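You operate a simulated robot arm through the tools that you are given. There is no shell and no other tool.

Carry out the task below with a simulated two-armed robot. There is one attempt and no reset: what you move stays moved.

Task
Switch the parts wash off, move the green banded sleeve to the white tray and drain the tub.
Fine: switch off first; rest the lid on the blue mat, then back on.

It is judged by the outcome, as a careful person would: the job done as asked, and still so three seconds after it is handed in. It fails if anything else is knocked over, pushed out of place, dropped, spilled or broken. Lids that push on must go on centred and level and be pressed home; caps that screw on are set level and turned clockwise until they are tight.

Robot
Two 7-joint arms with fingered hands on one trunk that stands fixed in place. Base frame: the origin is at the foot of the trunk, x ahead of it, y to its left, z up; the work surface is at about z = 900. Lengths are in mm, angles in rad, forces in N, time in s.
The left shoulder is at [56, 158, 1143], the right one opposite. With the tool pointing down near the work surface each hand reaches from about 440 to 840 mm from the base axis, measured 20 degrees to its own side. Payload 4 kg a hand.
The TCP of each hand is the grasp point between the finger pads, 30 mm short of the fingertips. In the tool frame z runs along the fingers and y along their closing line. Largest opening 104 mm; the body of the gripper starts 35 mm behind the TCP. The gripper is a hand of 4 fingers: y runs from the thumb to the fingers, the wrist lies at [-15, -104, -178] in the tool frame.
Orientation is that of the tool frame in the base frame, as a unit quaternion [x, y, z, w]. With the fingers straight down and the wrist toward the robot, the tool's x, y and z point along [0, 1, 0], [1, 0, 0] and [0, 0, -1] of the base frame.

Tools
- The arms move only by the tool step_arm. It takes "left_series", "right_series" or both (then of equal length, played together; a hand with none holds still); each is a list of rows, each a list of 6 numbers: the shift along the tool's x, y, z in mm, then the turn, a rotation vector about the tool's x, y, z in rad. In form: [[dx, dy, dz, rx, ry, rz], ...]. A call has 1 to 20 rows; each row shifts and turns the commanded pose from where the row before left it, along the tool's axes as they then stand. Each row takes 0.2 s and may step no farther than 50 mm and 0.15 rad from the row before; otherwise, the whole call is refused. Where a pose cannot be reached the arm comes as near as it can. A force on the tool above 40 N (or 10 N above the force at the start of the call, whichever is more), or a blocked arm, ends the call early, and 0.2 s more pass. In this call time passes only in rows, and 0.2 s behind the last. The reply holds the time, the measured pose of the TCP, the force on the tool along the base axes, the opening and the grip force, in the units named above and with some noise, with the torque about the TCP (base axes, N m) and any sound that the robot's microphone picked up.
- Cameras (640 x 400 px; columns grow to the right, rows downward): "scene" is now at [132.2, 0.6, 1332.2]; the picture's right is [-0.11, -0.99, 0.00], its down [-0.44, 0.05, -0.90] and it looks along [0.89, -0.10, -0.44] (base axes); focal length 263 px, centre (320, 200). "left" rides on the left gripper at [-61, -92, -130] in its tool frame; the picture's right is [-0.81, -0.28, 0.52], its down [0.53, -0.71, 0.46] and it looks along [0.24, 0.65, 0.72] (tool axes); focal length 275 px, centre (320, 200). "right" rides on the right gripper at [61, -92, -130] in its tool frame; the picture's right is [-0.81, 0.28, -0.52], its down [-0.53, -0.71, 0.46] and it looks along [-0.24, 0.65, 0.72] (tool axes); focal length 275 px, centre (320, 200). There is no depth. A picture from a camera that has moved, and an enlarged one, comes with that camera's place and axes in the base frame and with its lens. The place of the scene camera against the robot may be out by one fixed shift of up to 18 mm in any direction.
- capture(camera): a new picture of that camera. It takes no simulated time.
- lift_body(by): slides the trunk up (or, below 0, down) by that many mm; the arms and the scene camera ride with it, the base frame stays. It gives what a move gives, with no picture.
- finger_targets(index, middle, ring, thumb_bend, thumb_turn, hand): sets how far each is bent, from 0 (flat) to 1 (curled in); at 0.3 the hand is open as for a grip, at 0.7 the pads meet at the TCP. One left out holds its place. A second passes; each finger stops where it meets its share of the squeeze, and holds until it gets a number again. It is the only way to open and close the hand. It gives what a move gives, with no picture; readings hold the bend of each and the force on the fingers (four entries, about 0 where the hand has none), thumb and palm. thumb_turn goes from beside the hand (0) to across from the fingers (1), as for a grip.
- pan_tilt(pan, tilt): turns the head with the scene camera to pan (to the left, within 1.396 rad either way) and tilt (down, from -0.506 to 1.204), counted from straight ahead of the robot. It gives what a move gives.
- zoom(camera, box): a new picture of the part [left, top, right, bottom] of that camera's present view, enlarged. It takes no simulated time.
- hand_in(): hands the job in; it is judged then, once.

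Nothing tells you positions but the pictures and the camera data. Unless the task says otherwise, let go and move clear before handing in.

The tools are called as name(argument=value, ...) on one line, values as JSON. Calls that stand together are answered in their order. step_arm: Moves the arms, as the interface text tells. Its arguments: {"type":"object","properties":{"left_series":{"type":"array","items":{"type":"array","items":{"type":"number"}}},"right_series":{"type":"array","items":{"type":"array","items":{"type":"number"}}}},"required":[]} The other tools are called the same way: lift_body (by) slides the trunk up or down; finger_targets (index, middle, ring, thumb_bend, thumb_turn, hand) moves the fingers one by one; pan_tilt (pan, tilt) turns the head that bears the scene camera; capture (camera) takes a picture; zoom (camera, box) takes an enlarged picture of a part of a camera's view; hand_in () hands the job in.

At the start:

```text
clock: 0.0
left_eef_pos: [517.2, 75.4, 1228.4]
left_tool_rot: [0.706, 0.708, -0.001, 0.0]
left_force: [-0.7, -1.4, 0.3]
left_torque: [-0.01, -0.01, 0.0]
left_opening: 103.7
left_finger_force: 0.1
left_shape: jaw
left_bend: [0.3, 0.3, 0.3, 0.3, 0.98]
left_finger forces: [0.1, 0.0, 0.0, 0.0, 0.1, 0.0]
right_eef_pos: [526.6, -313.0, 1239.6]
right_tool_rot: [0.708, 0.706, -0.002, 0.0]
right_force: [-0.2, 0.6, -1.3]
right_torque: [-0.01, -0.03, 0.02]
right_opening: 103.5
right_finger_force: 0.1
right_shape: jaw
right_bend: [0.3, 0.3, 0.3, 0.3, 0.98]
right_finger forces: [0.2, 0.0, 0.0, 0.1, 0.0, 0.1]
trunk travel left (down, up): [-350.0, 157.0]
head pan, tilt: [-0.106, 0.447]
```

scene: 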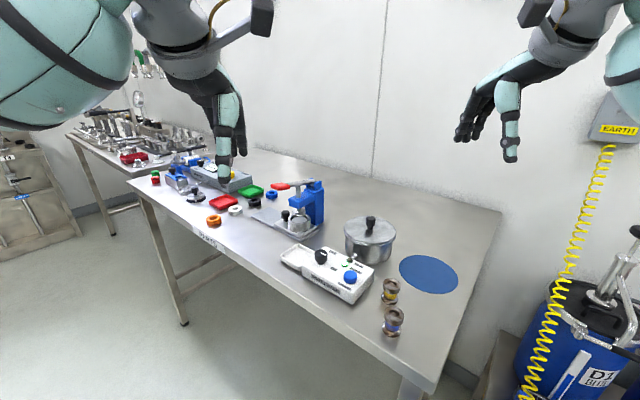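
right: 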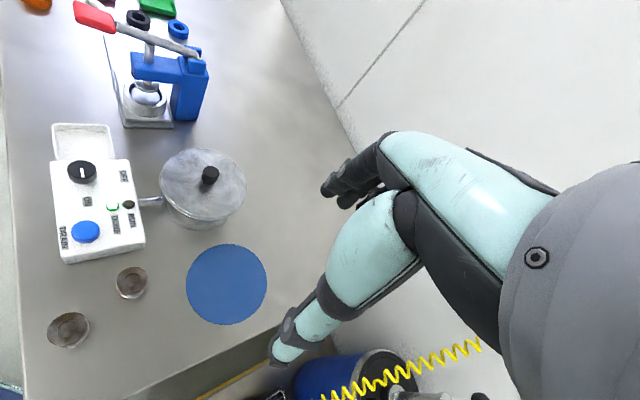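
left: 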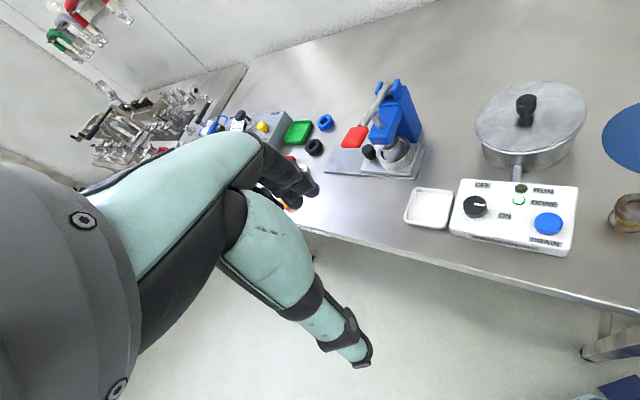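

I see a bench with a parts wash tub (steel pot with a black-knobbed lid), a white control box with a black dial, a blue DRAIN button and a white tray on its left, and a blue round mat on the right with two banded sleeves nearby. I'll look closer before moving anything.

zoom(camera="scene", box=[260, 200, 480, 340])

zoom(camera="right", box=[20, 110, 280, 360])

zoom(camera="left", box=[390, 70, 640, 270])

```text
2.86 times, centred on (370, 270) of scene
camera zoom: at [132.2, 0.6, 1332.2], right [-0.11, -0.99, 0.0], down [-0.44, 0.05, -0.9], along [0.89, -0.1, -0.44], focal length 752 px, centre (177, 0)
```

zoom: 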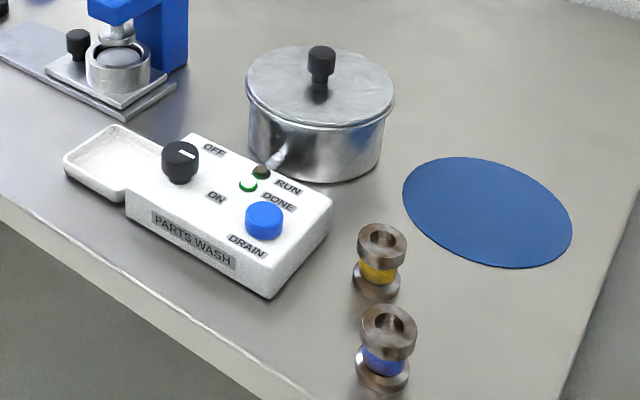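

```text
1.60 times, centred on (150, 235) of right
camera zoom: at [434.6, -251.8, 1372.1], right [0.27, -0.81, 0.52], down [-0.71, -0.53, -0.45], along [0.64, -0.24, -0.72], focal length 440 px, centre (592, 144)
```

zoom: 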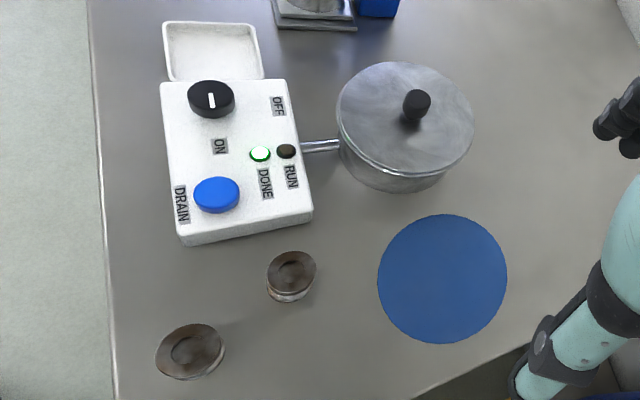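

```text
2.00 times, centred on (515, 170) of left
camera zoom: at [426.1, 14.7, 1359.7], right [-0.27, -0.81, -0.52], down [-0.71, 0.53, -0.45], along [0.64, 0.24, -0.73], focal length 551 px, centre (-70, 260)
```

zoom: 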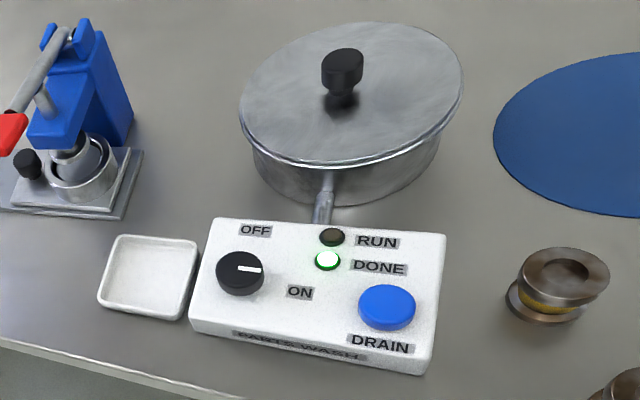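

The wash dial points at ON, DONE is lit, and the green-banded sleeve must be inside the lidded tub, because the two sleeves on the bench are yellow and blue. I put the dial near (608,-65,966), the drain button near (548,-118,955), the lid centre near (678,-196,970) and the mat near (585,-309). First I'll move the left hand aside and bring the right hand closer to look.

step_arm(left_series=[[24, 0, 0, 0, 0, 0], [24, 0, 0, 0, 0, 0], [24, 0, 0, 0, 0, 0], [24, 0, 0, 0, 0, 0], [24, 0, 0, 0, 0, 0]], right_series=[[38, 6, 18, 0, 0, 0], [38, 6, 18, 0, 0, 0], [38, 6, 18, 0, 0, 0], [38, 6, 18, 0, 0, 0], [38, 6, 18, 0, 0, 0]])

capture(camera="right")

capture(camera="left")

capture(camera="scene")

```text
clock: 1.2
left_eef_pos: [501.9, 200.7, 1236.8]
left_tool_rot: [0.707, 0.708, 0.003, 0.005]
left_force: [0.3, 0.1, 0.7]
left_torque: [0.0, 0.03, 0.0]
left_opening: 103.6
left_finger_force: 0.1
left_shape: jaw
left_bend: [0.3, 0.3, 0.3, 0.3, 0.98]
left_finger forces: [0.0, 0.0, 0.1, 0.0, 0.1, 0.0]
right_eef_pos: [544.6, -120.8, 1156.4]
right_tool_rot: [0.707, 0.708, 0.004, 0.005]
right_force: [-0.2, 0.6, -0.9]
right_torque: [-0.04, 0.01, 0.02]
right_opening: 104.0
right_finger_force: 0.0
right_shape: jaw
right_bend: [0.3, 0.3, 0.3, 0.3, 0.98]
right_finger forces: [0.0, 0.0, 0.1, 0.1, 0.0, 0.1]
trunk travel left (down, up): [-350.0, 157.0]
head pan, tilt: [-0.106, 0.447]
```

```text
taken
camera right: at [451.7, -58.4, 1286.1], right [0.27, -0.81, 0.52], down [-0.71, -0.53, -0.46], along [0.65, -0.25, -0.72], focal length 275 px, centre (320, 200)
```

right: 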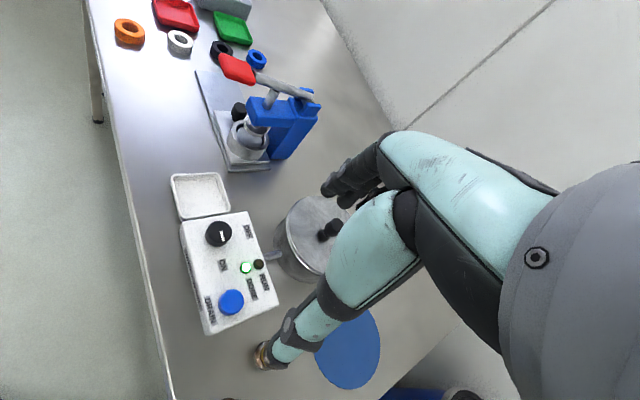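

```text
taken
camera left: at [409.1, 138.4, 1365.8], right [-0.27, -0.81, -0.52], down [-0.71, 0.53, -0.46], along [0.65, 0.24, -0.72], focal length 275 px, centre (320, 200)
```

left: 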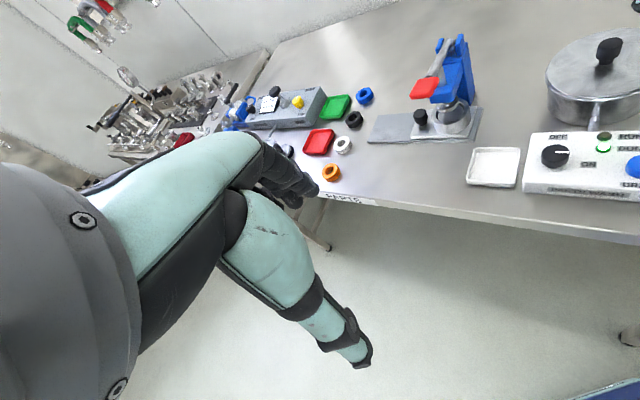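

```text
taken
camera scene: at [133.3, 2.8, 1332.1], right [-0.11, -0.99, 0.0], down [-0.44, 0.04, -0.9], along [0.89, -0.1, -0.45], focal length 263 px, centre (320, 200)
```

scene: 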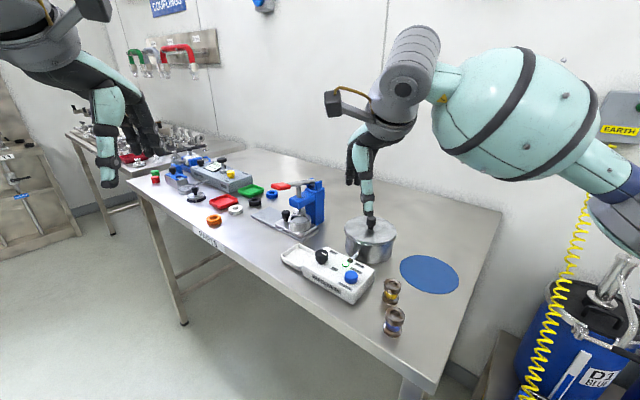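

The hand stopped roughly 12 mm short of its commanded x, so I'll send a no-motion step to see whether it settles.

step_arm(right_series=[[0, 0, 0, 0, 0, 0], [0, 0, 0, 0, 0, 0]], left_series=[[0, 0, 0, 0, 0, 0], [0, 0, 0, 0, 0, 0]])

zoom(camera="right", box=[150, 150, 400, 400])

```text
clock: 1.8
left_eef_pos: [501.7, 198.3, 1235.8]
left_tool_rot: [0.707, 0.708, 0.004, 0.004]
left_force: [0.4, 0.0, 0.0]
left_torque: [0.03, 0.01, 0.04]
left_opening: 103.9
left_finger_force: 0.0
left_shape: jaw
left_bend: [0.3, 0.3, 0.3, 0.3, 0.98]
left_finger forces: [0.0, 0.0, 0.0, 0.1, 0.0, 0.0]
right_eef_pos: [544.5, -122.6, 1154.3]
right_tool_rot: [0.707, 0.707, 0.004, 0.006]
right_force: [-1.2, 0.4, 0.8]
right_torque: [0.01, 0.02, -0.04]
right_opening: 104.0
right_finger_force: 0.1
right_shape: jaw
right_bend: [0.3, 0.3, 0.3, 0.3, 0.98]
right_finger forces: [0.0, 0.0, 0.0, 0.1, 0.0, 0.0]
trunk travel left (down, up): [-350.0, 157.0]
head pan, tilt: [-0.106, 0.447]
```

```text
1.60 times, centred on (275, 275) of right
camera zoom: at [450.9, -60.7, 1286.4], right [0.27, -0.81, 0.52], down [-0.71, -0.53, -0.46], along [0.65, -0.25, -0.72], focal length 440 px, centre (392, 80)
```

zoom: 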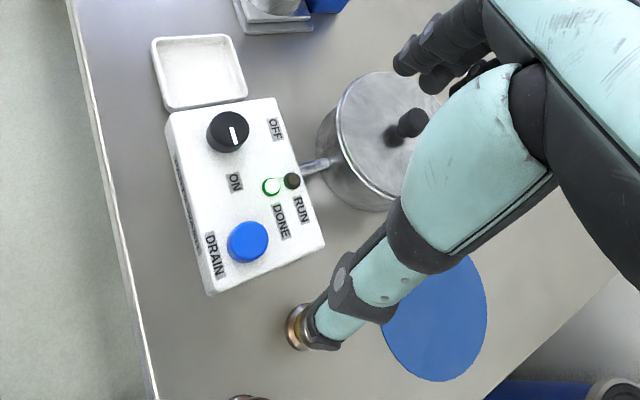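

Every camera agrees on the dial and button positions. Before touching anything, I'll partly close the right hand in free air to see the finger shape.

finger_targets(hand="right", index=0.55, middle=0.55, ring=0.55, thumb_bend=0.55, thumb_turn=1.0)

zoom(camera="scene", box=[260, 10, 480, 290])

capture(camera="right")

pan_tilt(pan=-0.25, tilt=0.6)

capture(camera="scene")

```text
clock: 2.8
left_eef_pos: [501.4, 196.5, 1236.4]
left_tool_rot: [0.707, 0.708, 0.004, 0.004]
left_force: [0.6, -0.3, 0.4]
left_torque: [0.01, 0.02, 0.0]
left_opening: 104.0
left_finger_force: 0.1
left_shape: jaw
left_bend: [0.3, 0.3, 0.3, 0.3, 0.98]
left_finger forces: [0.1, 0.0, 0.0, 0.0, 0.0, 0.1]
right_eef_pos: [543.8, -122.4, 1155.3]
right_tool_rot: [0.708, 0.706, 0.003, 0.004]
right_force: [-0.5, -0.1, -1.0]
right_torque: [0.0, -0.03, -0.01]
right_opening: 39.4
right_finger_force: 0.1
right_shape: fingers
right_bend: [0.55, 0.55, 0.55, 0.55, 1.0]
right_finger forces: [0.0, 0.0, 0.0, 0.0, 0.1, 0.1]
trunk travel left (down, up): [-350.0, 157.0]
head pan, tilt: [-0.106, 0.447]
```

```text
1.43 times, centred on (370, 150) of scene
camera zoom: at [132.3, 0.7, 1332.2], right [-0.11, -0.99, 0.0], down [-0.44, 0.05, -0.9], along [0.89, -0.1, -0.44], focal length 376 px, centre (249, 271)
```

zoom: 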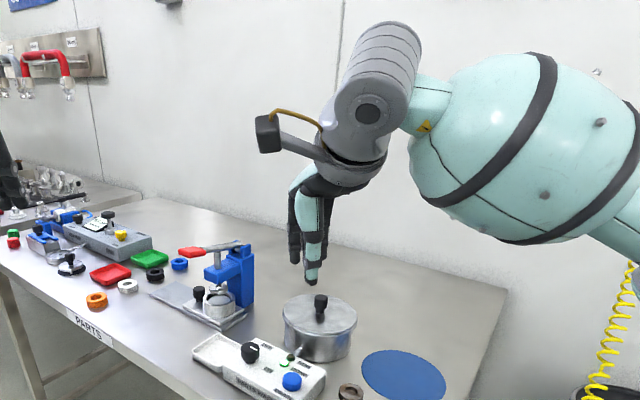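

```text
taken
camera right: at [450.7, -60.9, 1286.5], right [0.27, -0.81, 0.52], down [-0.71, -0.53, -0.46], along [0.65, -0.25, -0.72], focal length 275 px, centre (320, 200)
```

right: 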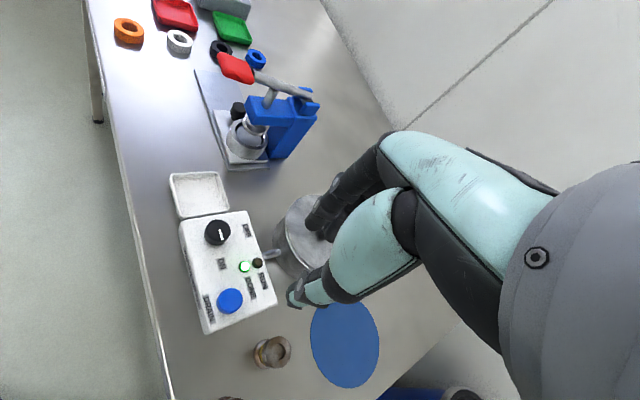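

```text
clock: 3.5
left_eef_pos: [500.9, 197.0, 1236.6]
left_tool_rot: [0.707, 0.707, 0.004, 0.004]
left_force: [0.2, 0.4, -0.8]
left_torque: [-0.01, 0.01, -0.03]
left_opening: 103.9
left_finger_force: 0.1
left_shape: jaw
left_bend: [0.3, 0.3, 0.3, 0.3, 0.98]
left_finger forces: [0.0, 0.1, 0.0, 0.2, 0.0, 0.1]
right_eef_pos: [543.7, -123.2, 1156.0]
right_tool_rot: [0.708, 0.706, 0.004, 0.005]
right_force: [0.5, -0.5, 0.8]
right_torque: [0.0, 0.0, 0.01]
right_opening: 39.3
right_finger_force: 0.0
right_shape: fingers
right_bend: [0.55, 0.55, 0.55, 0.55, 1.0]
right_finger forces: [0.1, 0.0, 0.0, 0.0, 0.0, 0.1]
trunk travel left (down, up): [-350.0, 157.0]
head pan, tilt: [-0.25, 0.6]
```

```text
taken
camera scene: at [126.3, -11.4, 1318.5], right [-0.25, -0.97, 0.0], down [-0.56, 0.14, -0.82], along [0.79, -0.2, -0.58], focal length 263 px, centre (320, 200)
```

scene: 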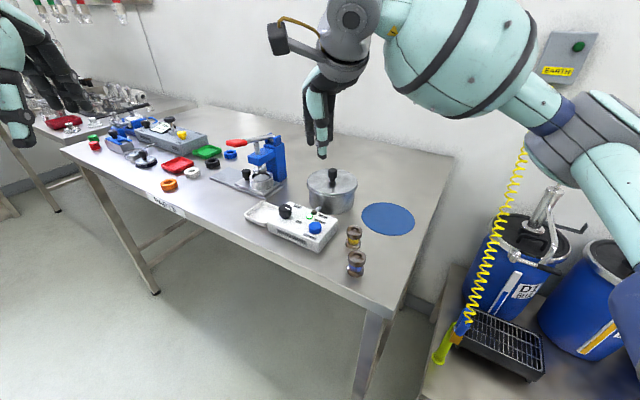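

The fingers close as parallel jaws with their tips about 30 mm below the TCP. I'll yaw the left hand so its camera looks across the work area from the left, and bring the right hand above the dial with the opening at about 65 mm.

finger_targets(hand="right", index=0.43, middle=0.43, ring=0.43, thumb_bend=0.43)

step_arm(left_series=[[0, 0, 0, 0, 0, 0.145], [0, 0, 0, 0, 0, 0.145], [0, 0, 0, 0, 0, 0.145], [0, 0, 0, 0, 0, 0.145], [0, 0, 0, 0, 0, 0.145], [0, 0, 0, 0, 0, 0.145], [0, 0, 0, 0, 0, 0.145], [0, 0, 0, 0, 0, 0.145], [0, 0, 0, 0, 0, 0.145]], right_series=[[6, 7, 7, 0, 0, 0], [6, 7, 7, 0, 0, 0], [6, 7, 7, 0, 0, 0], [6, 7, 7, 0, 0, 0], [6, 7, 7, 0, 0, 0], [6, 7, 7, 0, 0, 0], [6, 7, 7, 0, 0, 0], [6, 7, 7, 0, 0, 0], [6, 7, 7, 0, 0, 0]])

capture(camera="left")

capture(camera="right")

```text
clock: 4.5
left_eef_pos: [500.5, 197.9, 1237.4]
left_tool_rot: [0.707, 0.707, 0.004, 0.003]
left_force: [1.2, -0.3, -0.8]
left_torque: [0.0, 0.02, 0.0]
left_opening: 103.9
left_finger_force: 0.2
left_shape: jaw
left_bend: [0.3, 0.3, 0.3, 0.3, 0.98]
left_finger forces: [0.0, 0.1, 0.1, 0.0, 0.0, 0.0]
right_eef_pos: [544.1, -123.3, 1156.2]
right_tool_rot: [0.708, 0.707, 0.003, 0.006]
right_force: [1.0, -0.4, 1.0]
right_torque: [-0.02, 0.05, 0.03]
right_opening: 69.7
right_finger_force: 0.0
right_shape: fingers
right_bend: [0.43, 0.43, 0.43, 0.43, 0.99]
right_finger forces: [0.0, 0.0, 0.0, 0.0, 0.0, 0.0]
trunk travel left (down, up): [-350.0, 157.0]
head pan, tilt: [-0.25, 0.6]
```

```text
clock: 6.5
left_eef_pos: [502.6, 196.7, 1234.4]
left_tool_rot: [0.991, 0.131, 0.005, 0.0]
left_force: [-0.1, -0.5, 0.5]
left_torque: [-0.02, -0.01, -0.03]
left_opening: 104.1
left_finger_force: 0.0
left_shape: jaw
left_bend: [0.3, 0.3, 0.3, 0.3, 0.98]
left_finger forces: [0.0, 0.0, 0.0, 0.0, 0.1, 0.1]
right_eef_pos: [606.1, -68.1, 1092.9]
right_tool_rot: [0.708, 0.707, 0.004, 0.005]
right_force: [0.4, -0.7, -0.3]
right_torque: [-0.03, 0.0, 0.0]
right_opening: 69.7
right_finger_force: 0.0
right_shape: fingers
right_bend: [0.43, 0.43, 0.43, 0.43, 0.99]
right_finger forces: [0.0, 0.0, 0.0, 0.0, 0.1, 0.0]
trunk travel left (down, up): [-350.0, 157.0]
head pan, tilt: [-0.25, 0.6]
```

```text
taken
camera left: at [418.4, 268.9, 1364.1], right [-0.85, 0.05, -0.53], down [0.33, 0.83, -0.45], along [0.41, -0.56, -0.72], focal length 275 px, centre (320, 200)
```

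left: 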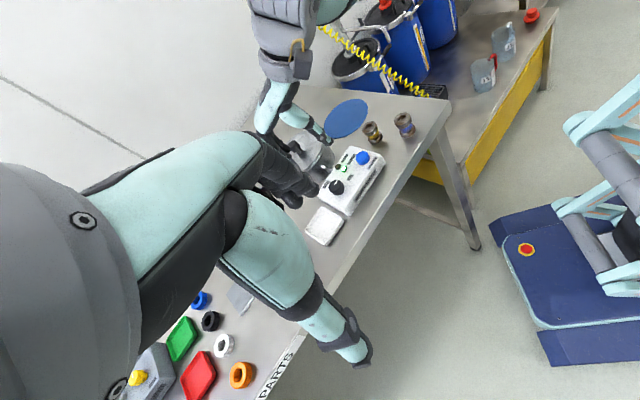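

```text
taken
camera right: at [512.9, -6.3, 1223.6], right [0.27, -0.81, 0.52], down [-0.71, -0.53, -0.46], along [0.65, -0.25, -0.72], focal length 275 px, centre (320, 200)
```

right: 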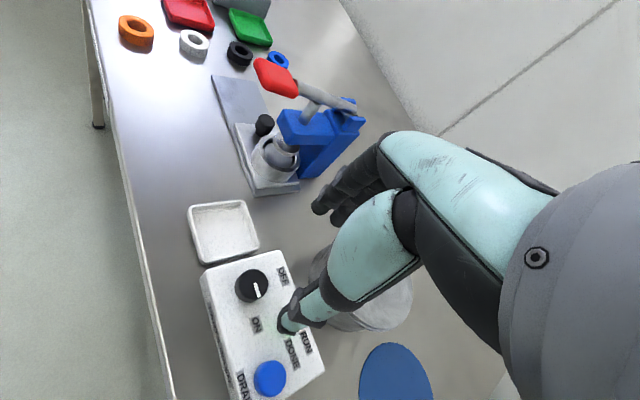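

The hand now tracks accurately and hovers above the dial. I'll zoom both hand cameras to fix the dial centre.

zoom(camera="right", box=[180, 190, 340, 390])

zoom(camera="left", box=[240, 80, 420, 260])

zoom(camera="scene", box=[220, 100, 420, 290])

```text
2.00 times, centred on (260, 290) of right
camera zoom: at [512.9, -6.3, 1223.6], right [0.27, -0.81, 0.52], down [-0.71, -0.53, -0.46], along [0.65, -0.25, -0.72], focal length 551 px, centre (440, 20)
```

zoom: 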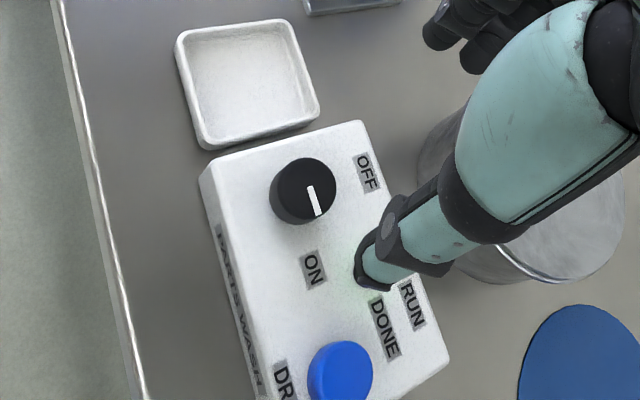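

```text
2.22 times, centred on (330, 170) of left
camera zoom: at [418.4, 268.9, 1364.1], right [-0.85, 0.05, -0.53], down [0.33, 0.83, -0.45], along [0.41, -0.56, -0.72], focal length 612 px, centre (298, 267)
```

zoom: 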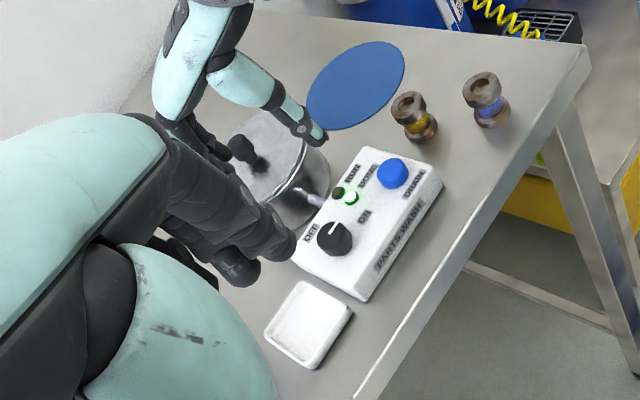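

```text
2.11 times, centred on (320, 195) of scene
camera zoom: at [127.1, -11.3, 1318.3], right [-0.25, -0.97, 0.0], down [-0.56, 0.14, -0.82], along [0.79, -0.2, -0.58], focal length 554 px, centre (320, 210)
```

zoom: 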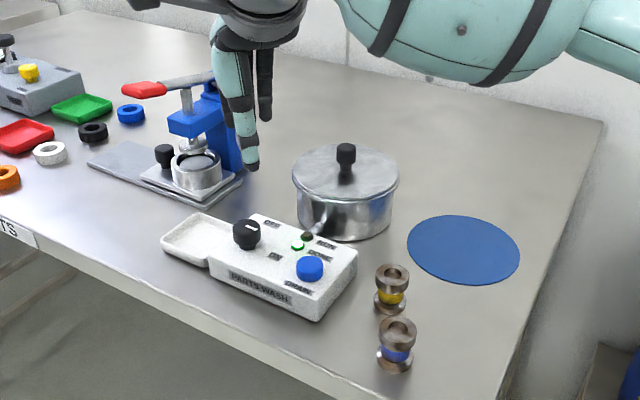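

The dial centre is about (609,-64), with its top at about z 966 on a box top of about 943. Its mark points to ON, and OFF is 90° counter-clockwise seen from above. I'll test the wrist's yaw range here in free air before gripping.

step_arm(right_series=[[0, 0, 0, 0, 0, -0.15], [0, 0, 0, 0, 0, -0.15], [0, 0, 0, 0, 0, -0.15], [0, 0, 0, 0, 0, -0.15], [0, 0, 0, 0, 0, -0.15], [0, 0, 0, 0, 0, -0.15], [0, 0, 0, 0, 0, -0.15], [0, 0, 0, 0, 0, -0.15], [0, 0, 0, 0, 0, -0.15]])

capture(camera="scene")

capture(camera="right")

```text
clock: 8.5
left_eef_pos: [502.9, 196.0, 1234.5]
left_tool_rot: [0.991, 0.133, 0.005, 0.0]
left_force: [-0.7, 0.3, -0.7]
left_torque: [0.01, -0.03, 0.01]
left_opening: 103.9
left_finger_force: 0.0
left_shape: jaw
left_bend: [0.3, 0.3, 0.3, 0.3, 0.98]
left_finger forces: [0.2, 0.0, 0.0, 0.1, 0.0, 0.0]
right_eef_pos: [605.1, -69.3, 1094.9]
right_tool_rot: [0.376, 0.927, 0.001, 0.006]
right_force: [0.1, -0.2, 0.2]
right_torque: [-0.03, -0.03, 0.05]
right_opening: 69.5
right_finger_force: 0.1
right_shape: fingers
right_bend: [0.43, 0.43, 0.43, 0.43, 0.99]
right_finger forces: [0.0, 0.1, 0.0, 0.1, 0.0, 0.0]
right hand out of reach, approached as far as the arm can: row 6, 7, 8, 9
trunk travel left (down, up): [-350.0, 157.0]
head pan, tilt: [-0.25, 0.6]
```

```text
taken
camera scene: at [126.3, -11.3, 1318.5], right [-0.25, -0.97, 0.0], down [-0.56, 0.14, -0.82], along [0.79, -0.2, -0.58], focal length 263 px, centre (320, 200)
```

scene: 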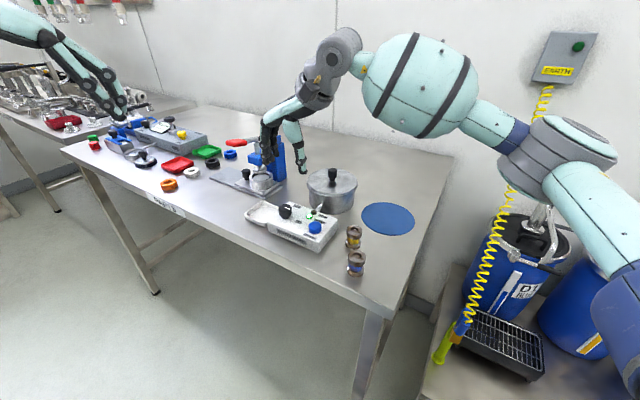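

```text
taken
camera right: at [495.9, -92.5, 1225.6], right [0.77, -0.37, 0.53], down [-0.11, -0.88, -0.46], along [0.63, 0.29, -0.72], focal length 275 px, centre (320, 200)
```

right: 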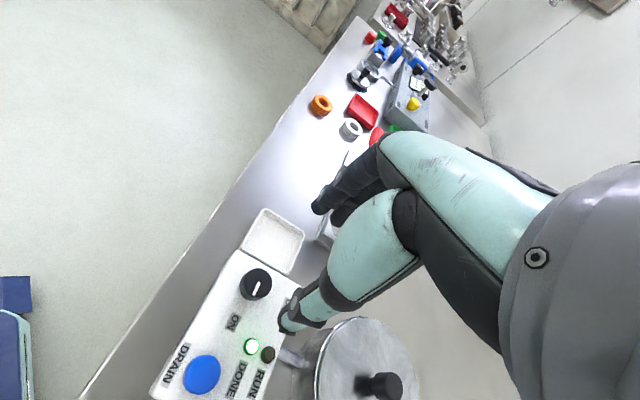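

The wrist reaches about 0.8 rad counter-clockwise of nominal before running out. I'll check the clockwise side so I can start the turn there.

step_arm(right_series=[[0, 0, 0, 0, 0, 0.15], [0, 0, 0, 0, 0, 0.15], [0, 0, 0, 0, 0, 0.15], [0, 0, 0, 0, 0, 0.15], [0, 0, 0, 0, 0, 0.15], [0, 0, 0, 0, 0, 0.15], [0, 0, 0, 0, 0, 0.15], [0, 0, 0, 0, 0, 0.15], [0, 0, 0, 0, 0, 0.15], [0, 0, 0, 0, 0, 0.15], [0, 0, 0, 0, 0, 0.15]])

```text
clock: 10.9
left_eef_pos: [501.7, 197.7, 1234.6]
left_tool_rot: [0.991, 0.133, 0.005, 0.001]
left_force: [0.0, -0.1, -0.1]
left_torque: [0.01, -0.01, -0.01]
left_opening: 104.0
left_finger_force: 0.0
left_shape: jaw
left_bend: [0.3, 0.3, 0.3, 0.3, 0.98]
left_finger forces: [0.0, 0.1, 0.1, 0.0, 0.0, 0.1]
right_eef_pos: [605.8, -69.9, 1095.0]
right_tool_rot: [0.936, 0.351, 0.006, 0.003]
right_force: [0.3, 0.8, 0.6]
right_torque: [0.0, 0.03, 0.01]
right_opening: 69.4
right_finger_force: 0.0
right_shape: fingers
right_bend: [0.43, 0.43, 0.43, 0.43, 0.99]
right_finger forces: [0.1, 0.0, 0.0, 0.0, 0.1, 0.0]
trunk travel left (down, up): [-350.0, 157.0]
head pan, tilt: [-0.25, 0.6]
```

Full range is available clockwise too. I'll set yaw to about +0.95, centre on the dial and descend to z 1000, then check.

step_arm(right_series=[[0, 0, 0, 0, 0, 0.1], [6, -3, 15, 0, 0, 0], [0, 0, 20, 0, 0, 0], [0, 0, 20, 0, 0, 0], [0, 0, 20, 0, 0, 0], [0, 0, 20, 0, 0, 0], [0, 0, 0, 0, 0, 0]])

capture(camera="right")

zoom(camera="left", box=[240, 80, 420, 260])

zoom(camera="scene", box=[220, 100, 420, 290])

```text
clock: 12.5
left_eef_pos: [501.2, 196.9, 1235.4]
left_tool_rot: [0.991, 0.134, 0.007, 0.001]
left_force: [-0.5, 0.2, 0.6]
left_torque: [-0.05, -0.04, 0.01]
left_opening: 103.8
left_finger_force: 0.0
left_shape: jaw
left_bend: [0.3, 0.3, 0.3, 0.3, 0.98]
left_finger forces: [0.0, 0.0, 0.0, 0.0, 0.0, 0.0]
right_eef_pos: [610.5, -65.3, 1000.5]
right_tool_rot: [0.952, 0.305, 0.006, 0.003]
right_force: [0.1, 0.1, 0.7]
right_torque: [0.0, -0.02, 0.01]
right_opening: 69.5
right_finger_force: 0.0
right_shape: fingers
right_bend: [0.43, 0.43, 0.43, 0.43, 0.99]
right_finger forces: [0.0, 0.0, 0.0, 0.1, 0.0, 0.1]
trunk travel left (down, up): [-350.0, 157.0]
head pan, tilt: [-0.25, 0.6]
```

```text
taken
camera right: at [605.2, 45.7, 1132.0], right [-0.51, -0.69, 0.51], down [-0.84, 0.27, -0.47], along [0.19, -0.67, -0.72], focal length 275 px, centre (320, 200)
```

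right: 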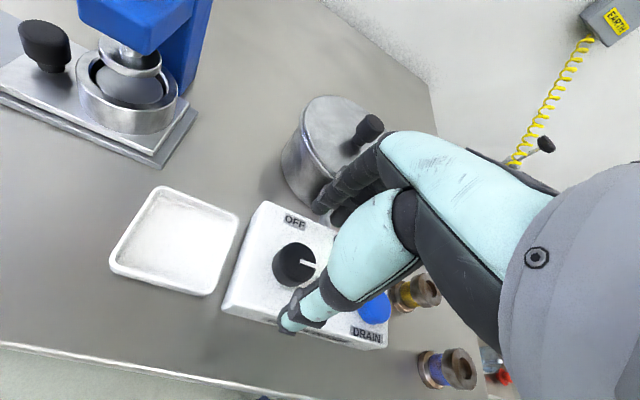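

```text
2.22 times, centred on (330, 170) of left
camera zoom: at [417.1, 268.8, 1364.7], right [-0.85, 0.05, -0.53], down [0.33, 0.83, -0.45], along [0.41, -0.56, -0.72], focal length 612 px, centre (298, 267)
```

zoom: 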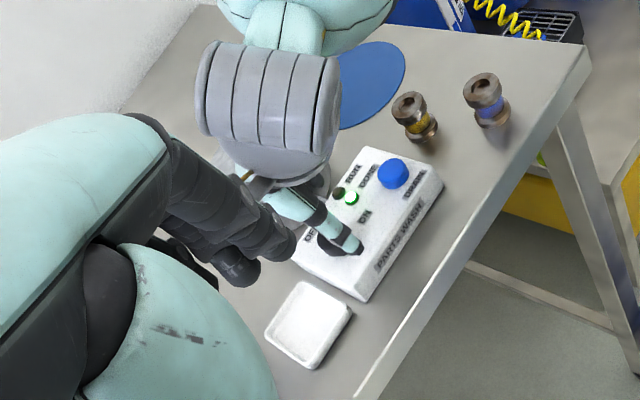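

```text
2.11 times, centred on (320, 195) of scene
camera zoom: at [126.2, -11.2, 1318.5], right [-0.25, -0.97, 0.0], down [-0.56, 0.14, -0.82], along [0.79, -0.2, -0.58], focal length 554 px, centre (320, 210)
```

zoom: 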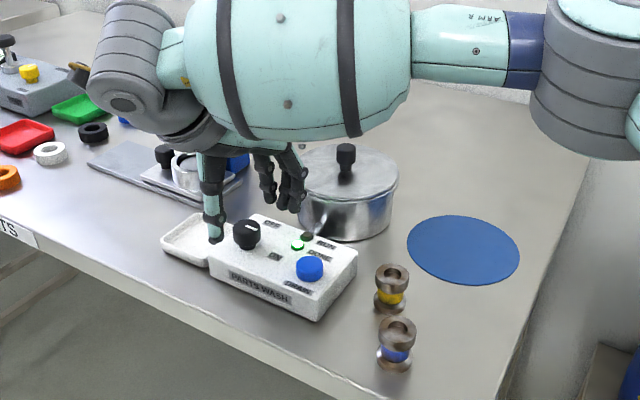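

The fingers straddle the dial with their tips just above its top. I'll zoom in for a precise centring check before the last descent.

zoom(camera="right", box=[220, 190, 400, 370])

zoom(camera="scene", box=[260, 150, 350, 240])

```text
2.22 times, centred on (310, 280) of right
camera zoom: at [605.2, 45.7, 1132.0], right [-0.51, -0.69, 0.51], down [-0.84, 0.27, -0.47], along [0.19, -0.67, -0.72], focal length 612 px, centre (342, 22)
```

zoom: 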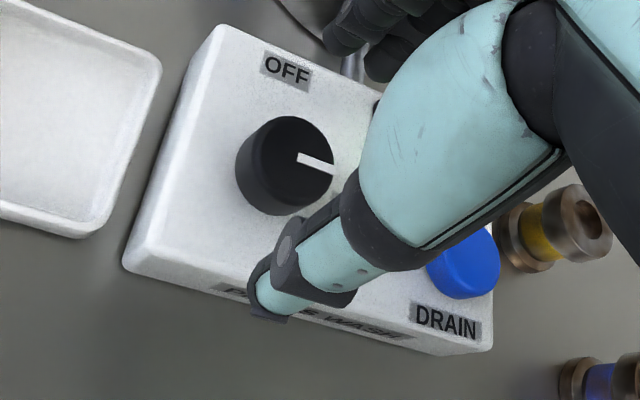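

```text
4.44 times, centred on (305, 195) of scene
camera zoom: at [126.2, -11.2, 1318.5], right [-0.25, -0.97, 0.0], down [-0.56, 0.14, -0.82], along [0.79, -0.2, -0.58], focal length 1170 px, centre (387, 222)
```

zoom: 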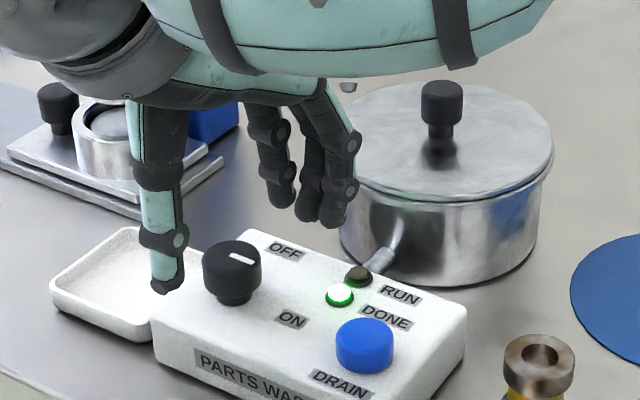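

The mark still points to ON, and the dial is a cap about 28 mm across on a short stem. I'll descend so the fingertips sit beside the dial, just above the box.

step_arm(right_series=[[0, 0, 8, 0, 0, 0], [0, 0, 7, 0, 0, 0], [0, 0, 6, 0, 0, 0], [0, 0, 0, 0, 0, 0]])

zoom(camera="scene", box=[260, 150, 350, 240])

zoom(camera="right", box=[220, 190, 400, 370])

```text
clock: 13.5
left_eef_pos: [502.4, 195.6, 1234.5]
left_tool_rot: [0.991, 0.132, 0.005, 0.0]
left_force: [-0.2, 0.0, -0.4]
left_torque: [-0.03, -0.04, -0.01]
left_opening: 103.8
left_finger_force: 0.1
left_shape: jaw
left_bend: [0.3, 0.3, 0.3, 0.3, 0.98]
left_finger forces: [0.0, 0.0, 0.0, 0.1, 0.0, 0.0]
right_eef_pos: [611.4, -64.0, 978.4]
right_tool_rot: [0.952, 0.307, 0.005, 0.003]
right_force: [0.6, 0.0, 0.8]
right_torque: [0.01, 0.02, 0.02]
right_opening: 69.7
right_finger_force: 0.1
right_shape: fingers
right_bend: [0.43, 0.43, 0.43, 0.43, 0.99]
right_finger forces: [0.0, 0.0, 0.0, 0.0, 0.1, 0.1]
trunk travel left (down, up): [-350.0, 157.0]
head pan, tilt: [-0.25, 0.6]
```

```text
4.44 times, centred on (305, 195) of scene
camera zoom: at [126.4, -11.3, 1318.4], right [-0.25, -0.97, 0.0], down [-0.56, 0.14, -0.82], along [0.79, -0.2, -0.58], focal length 1170 px, centre (387, 222)
```

zoom: 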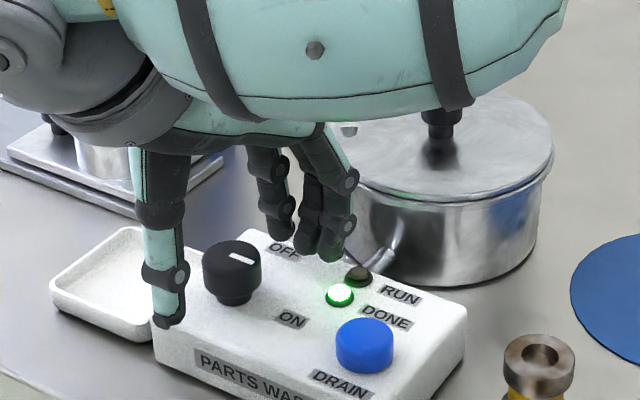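

```text
2.22 times, centred on (310, 280) of right
camera zoom: at [606.2, 47.0, 1110.1], right [-0.51, -0.69, 0.51], down [-0.84, 0.27, -0.47], along [0.19, -0.67, -0.72], focal length 612 px, centre (342, 22)
```

zoom: 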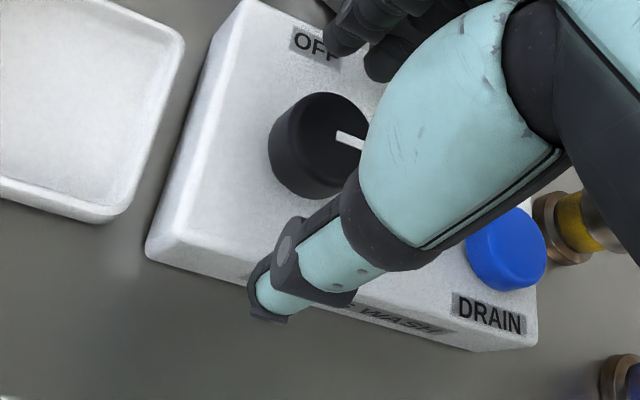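

The thumb tip is near the box's front edge, so I'll raise 3 mm for margin, partly close and look again.

step_arm(right_series=[[0, 0, -3, 0, 0, 0], [0, 0, 0, 0, 0, 0]])

finger_targets(hand="right", index=0.53, middle=0.53, ring=0.53, thumb_bend=0.53)

zoom(camera="scene", box=[260, 150, 350, 240])

zoom(camera="right", box=[220, 190, 400, 370])

zoom(camera="left", box=[290, 110, 390, 210])

```text
clock: 14.1
left_eef_pos: [502.6, 195.2, 1234.1]
left_tool_rot: [0.991, 0.133, 0.006, 0.0]
left_force: [-0.2, -0.6, -0.1]
left_torque: [0.01, 0.02, 0.03]
left_opening: 103.7
left_finger_force: 0.0
left_shape: jaw
left_bend: [0.3, 0.3, 0.3, 0.3, 0.98]
left_finger forces: [0.0, 0.0, 0.0, 0.0, 0.1, 0.0]
right_eef_pos: [609.7, -63.9, 981.9]
right_tool_rot: [0.952, 0.306, 0.006, 0.003]
right_force: [-0.4, -0.5, -0.6]
right_torque: [-0.01, -0.01, -0.02]
right_opening: 69.6
right_finger_force: 0.0
right_shape: fingers
right_bend: [0.43, 0.43, 0.43, 0.43, 0.99]
right_finger forces: [0.0, 0.1, 0.0, 0.1, 0.0, 0.0]
trunk travel left (down, up): [-350.0, 157.0]
head pan, tilt: [-0.25, 0.6]
```

```text
clock: 15.1
left_eef_pos: [501.7, 196.9, 1235.5]
left_tool_rot: [0.991, 0.134, 0.005, 0.0]
left_force: [-0.4, -0.2, -0.4]
left_torque: [0.01, -0.02, 0.03]
left_opening: 103.8
left_finger_force: 0.0
left_shape: jaw
left_bend: [0.3, 0.3, 0.3, 0.3, 0.98]
left_finger forces: [0.1, 0.1, 0.0, 0.0, 0.0, 0.0]
right_eef_pos: [611.8, -64.7, 980.7]
right_tool_rot: [0.952, 0.305, 0.006, 0.004]
right_force: [-0.2, 0.0, 0.2]
right_torque: [0.03, -0.03, 0.01]
right_opening: 44.5
right_finger_force: 0.1
right_shape: fingers
right_bend: [0.53, 0.53, 0.53, 0.53, 1.0]
right_finger forces: [0.0, 0.0, 0.0, 0.0, 0.1, 0.0]
trunk travel left (down, up): [-350.0, 157.0]
head pan, tilt: [-0.25, 0.6]
```

```text
4.44 times, centred on (305, 195) of scene
camera zoom: at [126.4, -11.3, 1318.4], right [-0.25, -0.97, 0.0], down [-0.56, 0.14, -0.82], along [0.79, -0.2, -0.58], focal length 1170 px, centre (387, 222)
```

zoom: 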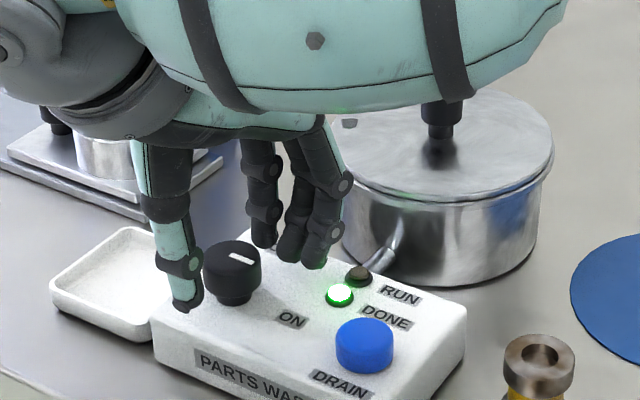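

```text
2.22 times, centred on (310, 280) of right
camera zoom: at [605.8, 46.8, 1113.6], right [-0.51, -0.69, 0.51], down [-0.84, 0.27, -0.47], along [0.19, -0.67, -0.72], focal length 612 px, centre (342, 22)
```

zoom: 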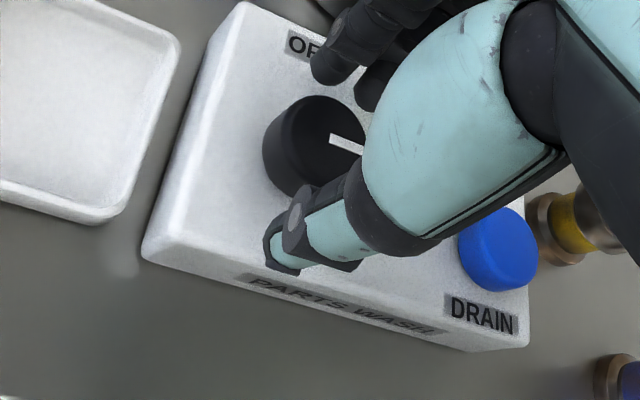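

```text
4.00 times, centred on (340, 160) of left
camera zoom: at [417.3, 268.7, 1364.6], right [-0.85, 0.05, -0.53], down [0.33, 0.83, -0.45], along [0.41, -0.56, -0.72], focal length 1101 px, centre (240, 360)
```

zoom: 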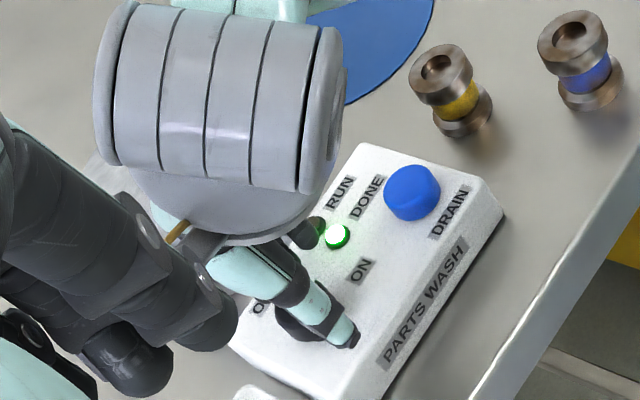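

The thumb and fingers are over the box top with the dial between them. I'll close onto the dial now.

finger_targets(hand="right", index=0.66, middle=0.66, ring=0.66, thumb_bend=0.66)

zoom(camera="scene", box=[260, 150, 350, 240])

zoom(camera="right", box=[220, 190, 400, 370])

```text
clock: 16.1
left_eef_pos: [501.8, 197.5, 1234.1]
left_tool_rot: [0.991, 0.133, 0.006, 0.0]
left_force: [0.6, -0.2, -0.2]
left_torque: [0.01, 0.02, 0.02]
left_opening: 103.8
left_finger_force: 0.0
left_shape: jaw
left_bend: [0.3, 0.3, 0.3, 0.3, 0.98]
left_finger forces: [0.0, 0.0, 0.1, 0.0, 0.1, 0.0]
right_eef_pos: [611.2, -64.9, 981.3]
right_tool_rot: [0.952, 0.305, 0.005, 0.003]
right_force: [1.5, -0.9, -0.4]
right_torque: [-0.02, -0.03, 0.0]
right_opening: 25.4
right_finger_force: 5.1
right_shape: fingers
right_bend: [0.61, 0.64, 0.66, 0.61, 1.0]
right_finger forces: [3.9, 2.1, 0.0, 0.0, 4.7, 0.1]
trunk travel left (down, up): [-350.0, 157.0]
head pan, tilt: [-0.25, 0.6]
```

```text
4.44 times, centred on (305, 195) of scene
camera zoom: at [126.6, -11.5, 1318.4], right [-0.25, -0.97, 0.0], down [-0.56, 0.14, -0.82], along [0.79, -0.2, -0.58], focal length 1170 px, centre (387, 222)
```

zoom: 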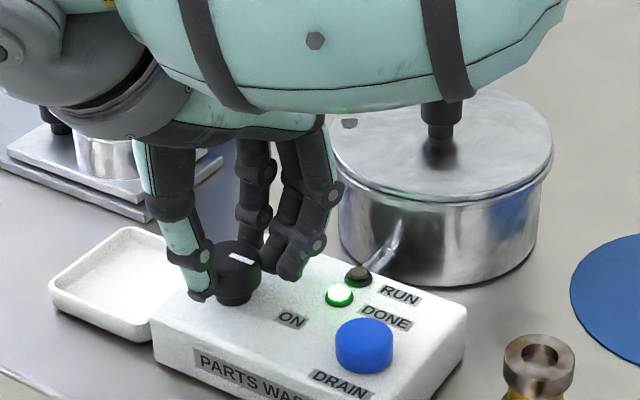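

```text
2.22 times, centred on (310, 280) of right
camera zoom: at [606.0, 46.6, 1113.5], right [-0.51, -0.69, 0.51], down [-0.84, 0.27, -0.47], along [0.18, -0.67, -0.72], focal length 612 px, centre (342, 22)
```

zoom: 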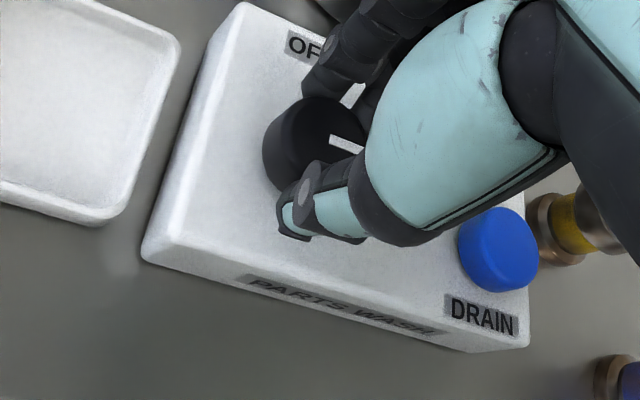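

Thumb, index and middle grip the dial at about 5 N. I'll turn it counter-clockwise in stages and watch the forces.

step_arm(right_series=[[0, 0, 0, 0, 0, -0.1], [0, 0, 0, 0, 0, -0.1], [0, 0, 0, 0, 0, -0.1], [0, 0, 0, 0, 0, -0.1], [0, 0, 0, 0, 0, -0.1]])

zoom(camera="scene", box=[260, 150, 350, 240])

zoom(camera="right", box=[220, 190, 400, 370])

```text
clock: 17.3
left_eef_pos: [502.0, 196.5, 1235.0]
left_tool_rot: [0.991, 0.133, 0.005, 0.0]
left_force: [0.4, 0.0, 0.7]
left_torque: [0.01, 0.02, 0.01]
left_opening: 104.0
left_finger_force: 0.0
left_shape: jaw
left_bend: [0.3, 0.3, 0.3, 0.3, 0.98]
left_finger forces: [0.0, 0.0, 0.0, 0.0, 0.0, 0.0]
right_eef_pos: [612.2, -64.6, 980.6]
right_tool_rot: [0.847, 0.532, 0.005, 0.005]
right_force: [2.3, -2.7, 0.0]
right_torque: [-0.08, -0.1, -0.03]
right_opening: 24.9
right_finger_force: 5.5
right_shape: fingers
right_bend: [0.61, 0.64, 0.66, 0.61, 1.0]
right_finger forces: [4.3, 3.0, 0.0, 0.1, 4.1, 0.0]
trunk travel left (down, up): [-350.0, 157.0]
head pan, tilt: [-0.25, 0.6]
```

```text
4.44 times, centred on (305, 195) of scene
camera zoom: at [126.8, -11.9, 1318.4], right [-0.25, -0.97, 0.0], down [-0.56, 0.14, -0.82], along [0.79, -0.2, -0.58], focal length 1170 px, centre (387, 222)
```

zoom: 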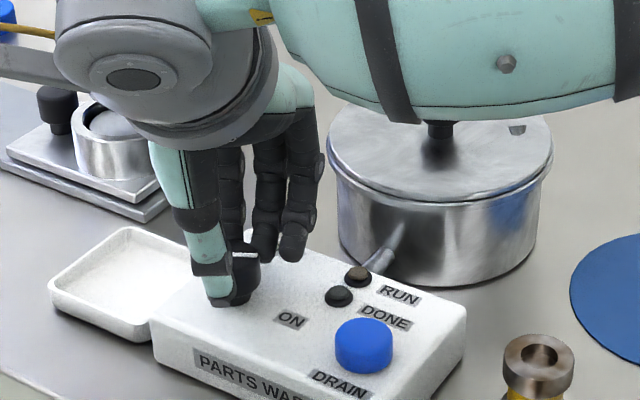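

```text
2.22 times, centred on (310, 280) of right
camera zoom: at [553.6, 31.4, 1112.7], right [-0.11, -0.85, 0.52], down [-0.87, -0.17, -0.47], along [0.48, -0.5, -0.72], focal length 612 px, centre (342, 22)
```

zoom: 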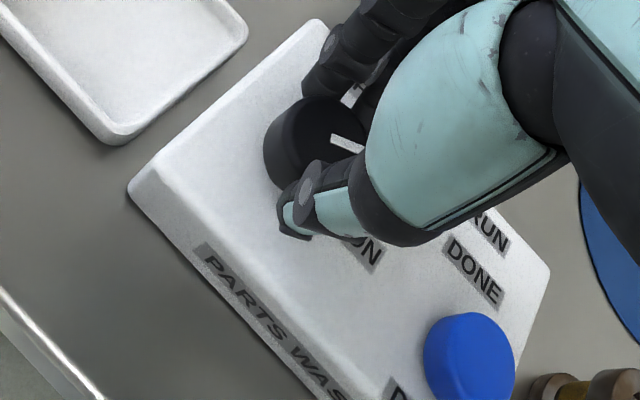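

The dial turns with the hand and the DONE lamp has gone out. I'll continue to the OFF position.

step_arm(right_series=[[0, 0, 0, 0, 0, -0.12], [0, 0, 0, 0, 0, -0.12], [0, 0, 0, 0, 0, -0.12], [0, 0, 0, 0, 0, -0.12], [0, 0, 0, 0, 0, -0.12], [0, 0, 0, 0, 0, -0.12], [0, 0, 0, 0, 0, -0.12], [0, 0, 0, 0, 0, -0.12], [0, 0, 0, 0, 0, -0.11]])

zoom(camera="scene", box=[260, 150, 350, 240])

zoom(camera="right", box=[220, 190, 400, 370])

```text
clock: 19.3
left_eef_pos: [502.3, 196.3, 1234.4]
left_tool_rot: [0.991, 0.133, 0.006, 0.0]
left_force: [-0.3, 0.0, 0.2]
left_torque: [0.0, 0.04, -0.02]
left_opening: 103.9
left_finger_force: 0.1
left_shape: jaw
left_bend: [0.3, 0.3, 0.3, 0.3, 0.98]
left_finger forces: [0.0, 0.0, 0.0, 0.0, 0.0, 0.1]
right_eef_pos: [611.4, -64.3, 981.4]
right_tool_rot: [0.456, 0.89, 0.003, 0.005]
right_force: [3.7, -1.6, 1.2]
right_torque: [-0.01, -0.08, -0.03]
right_opening: 24.9
right_finger_force: 5.1
right_shape: fingers
right_bend: [0.6, 0.63, 0.66, 0.62, 1.0]
right_finger forces: [3.8, 3.4, 0.1, 0.0, 4.3, 0.0]
trunk travel left (down, up): [-350.0, 157.0]
head pan, tilt: [-0.25, 0.6]
```

```text
4.44 times, centred on (305, 195) of scene
camera zoom: at [127.1, -11.8, 1318.4], right [-0.25, -0.97, 0.0], down [-0.56, 0.14, -0.82], along [0.79, -0.2, -0.58], focal length 1170 px, centre (387, 222)
```

zoom: 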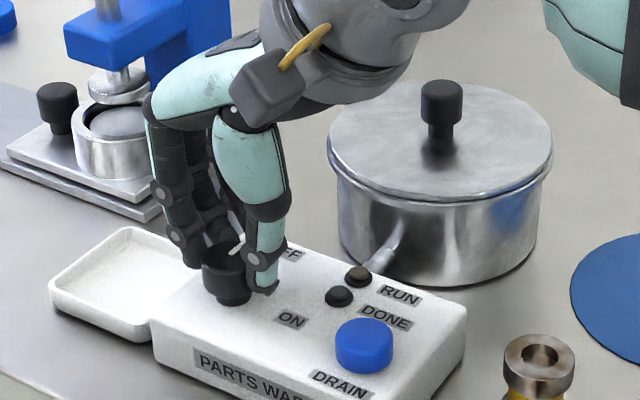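

```text
2.22 times, centred on (310, 280) of right
camera zoom: at [499.8, -67.5, 1112.1], right [0.69, -0.5, 0.53], down [-0.26, -0.85, -0.46], along [0.68, 0.18, -0.72], focal length 612 px, centre (342, 22)
```

zoom: 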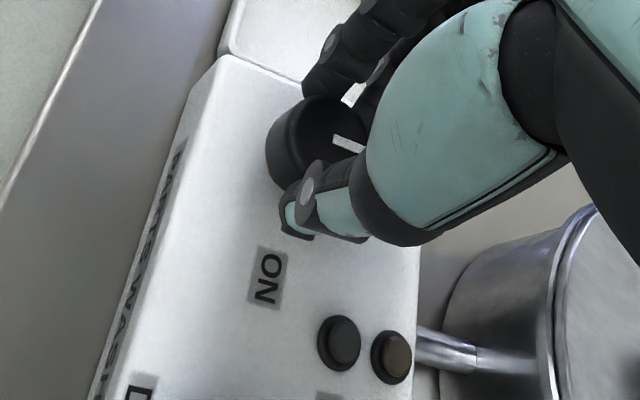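

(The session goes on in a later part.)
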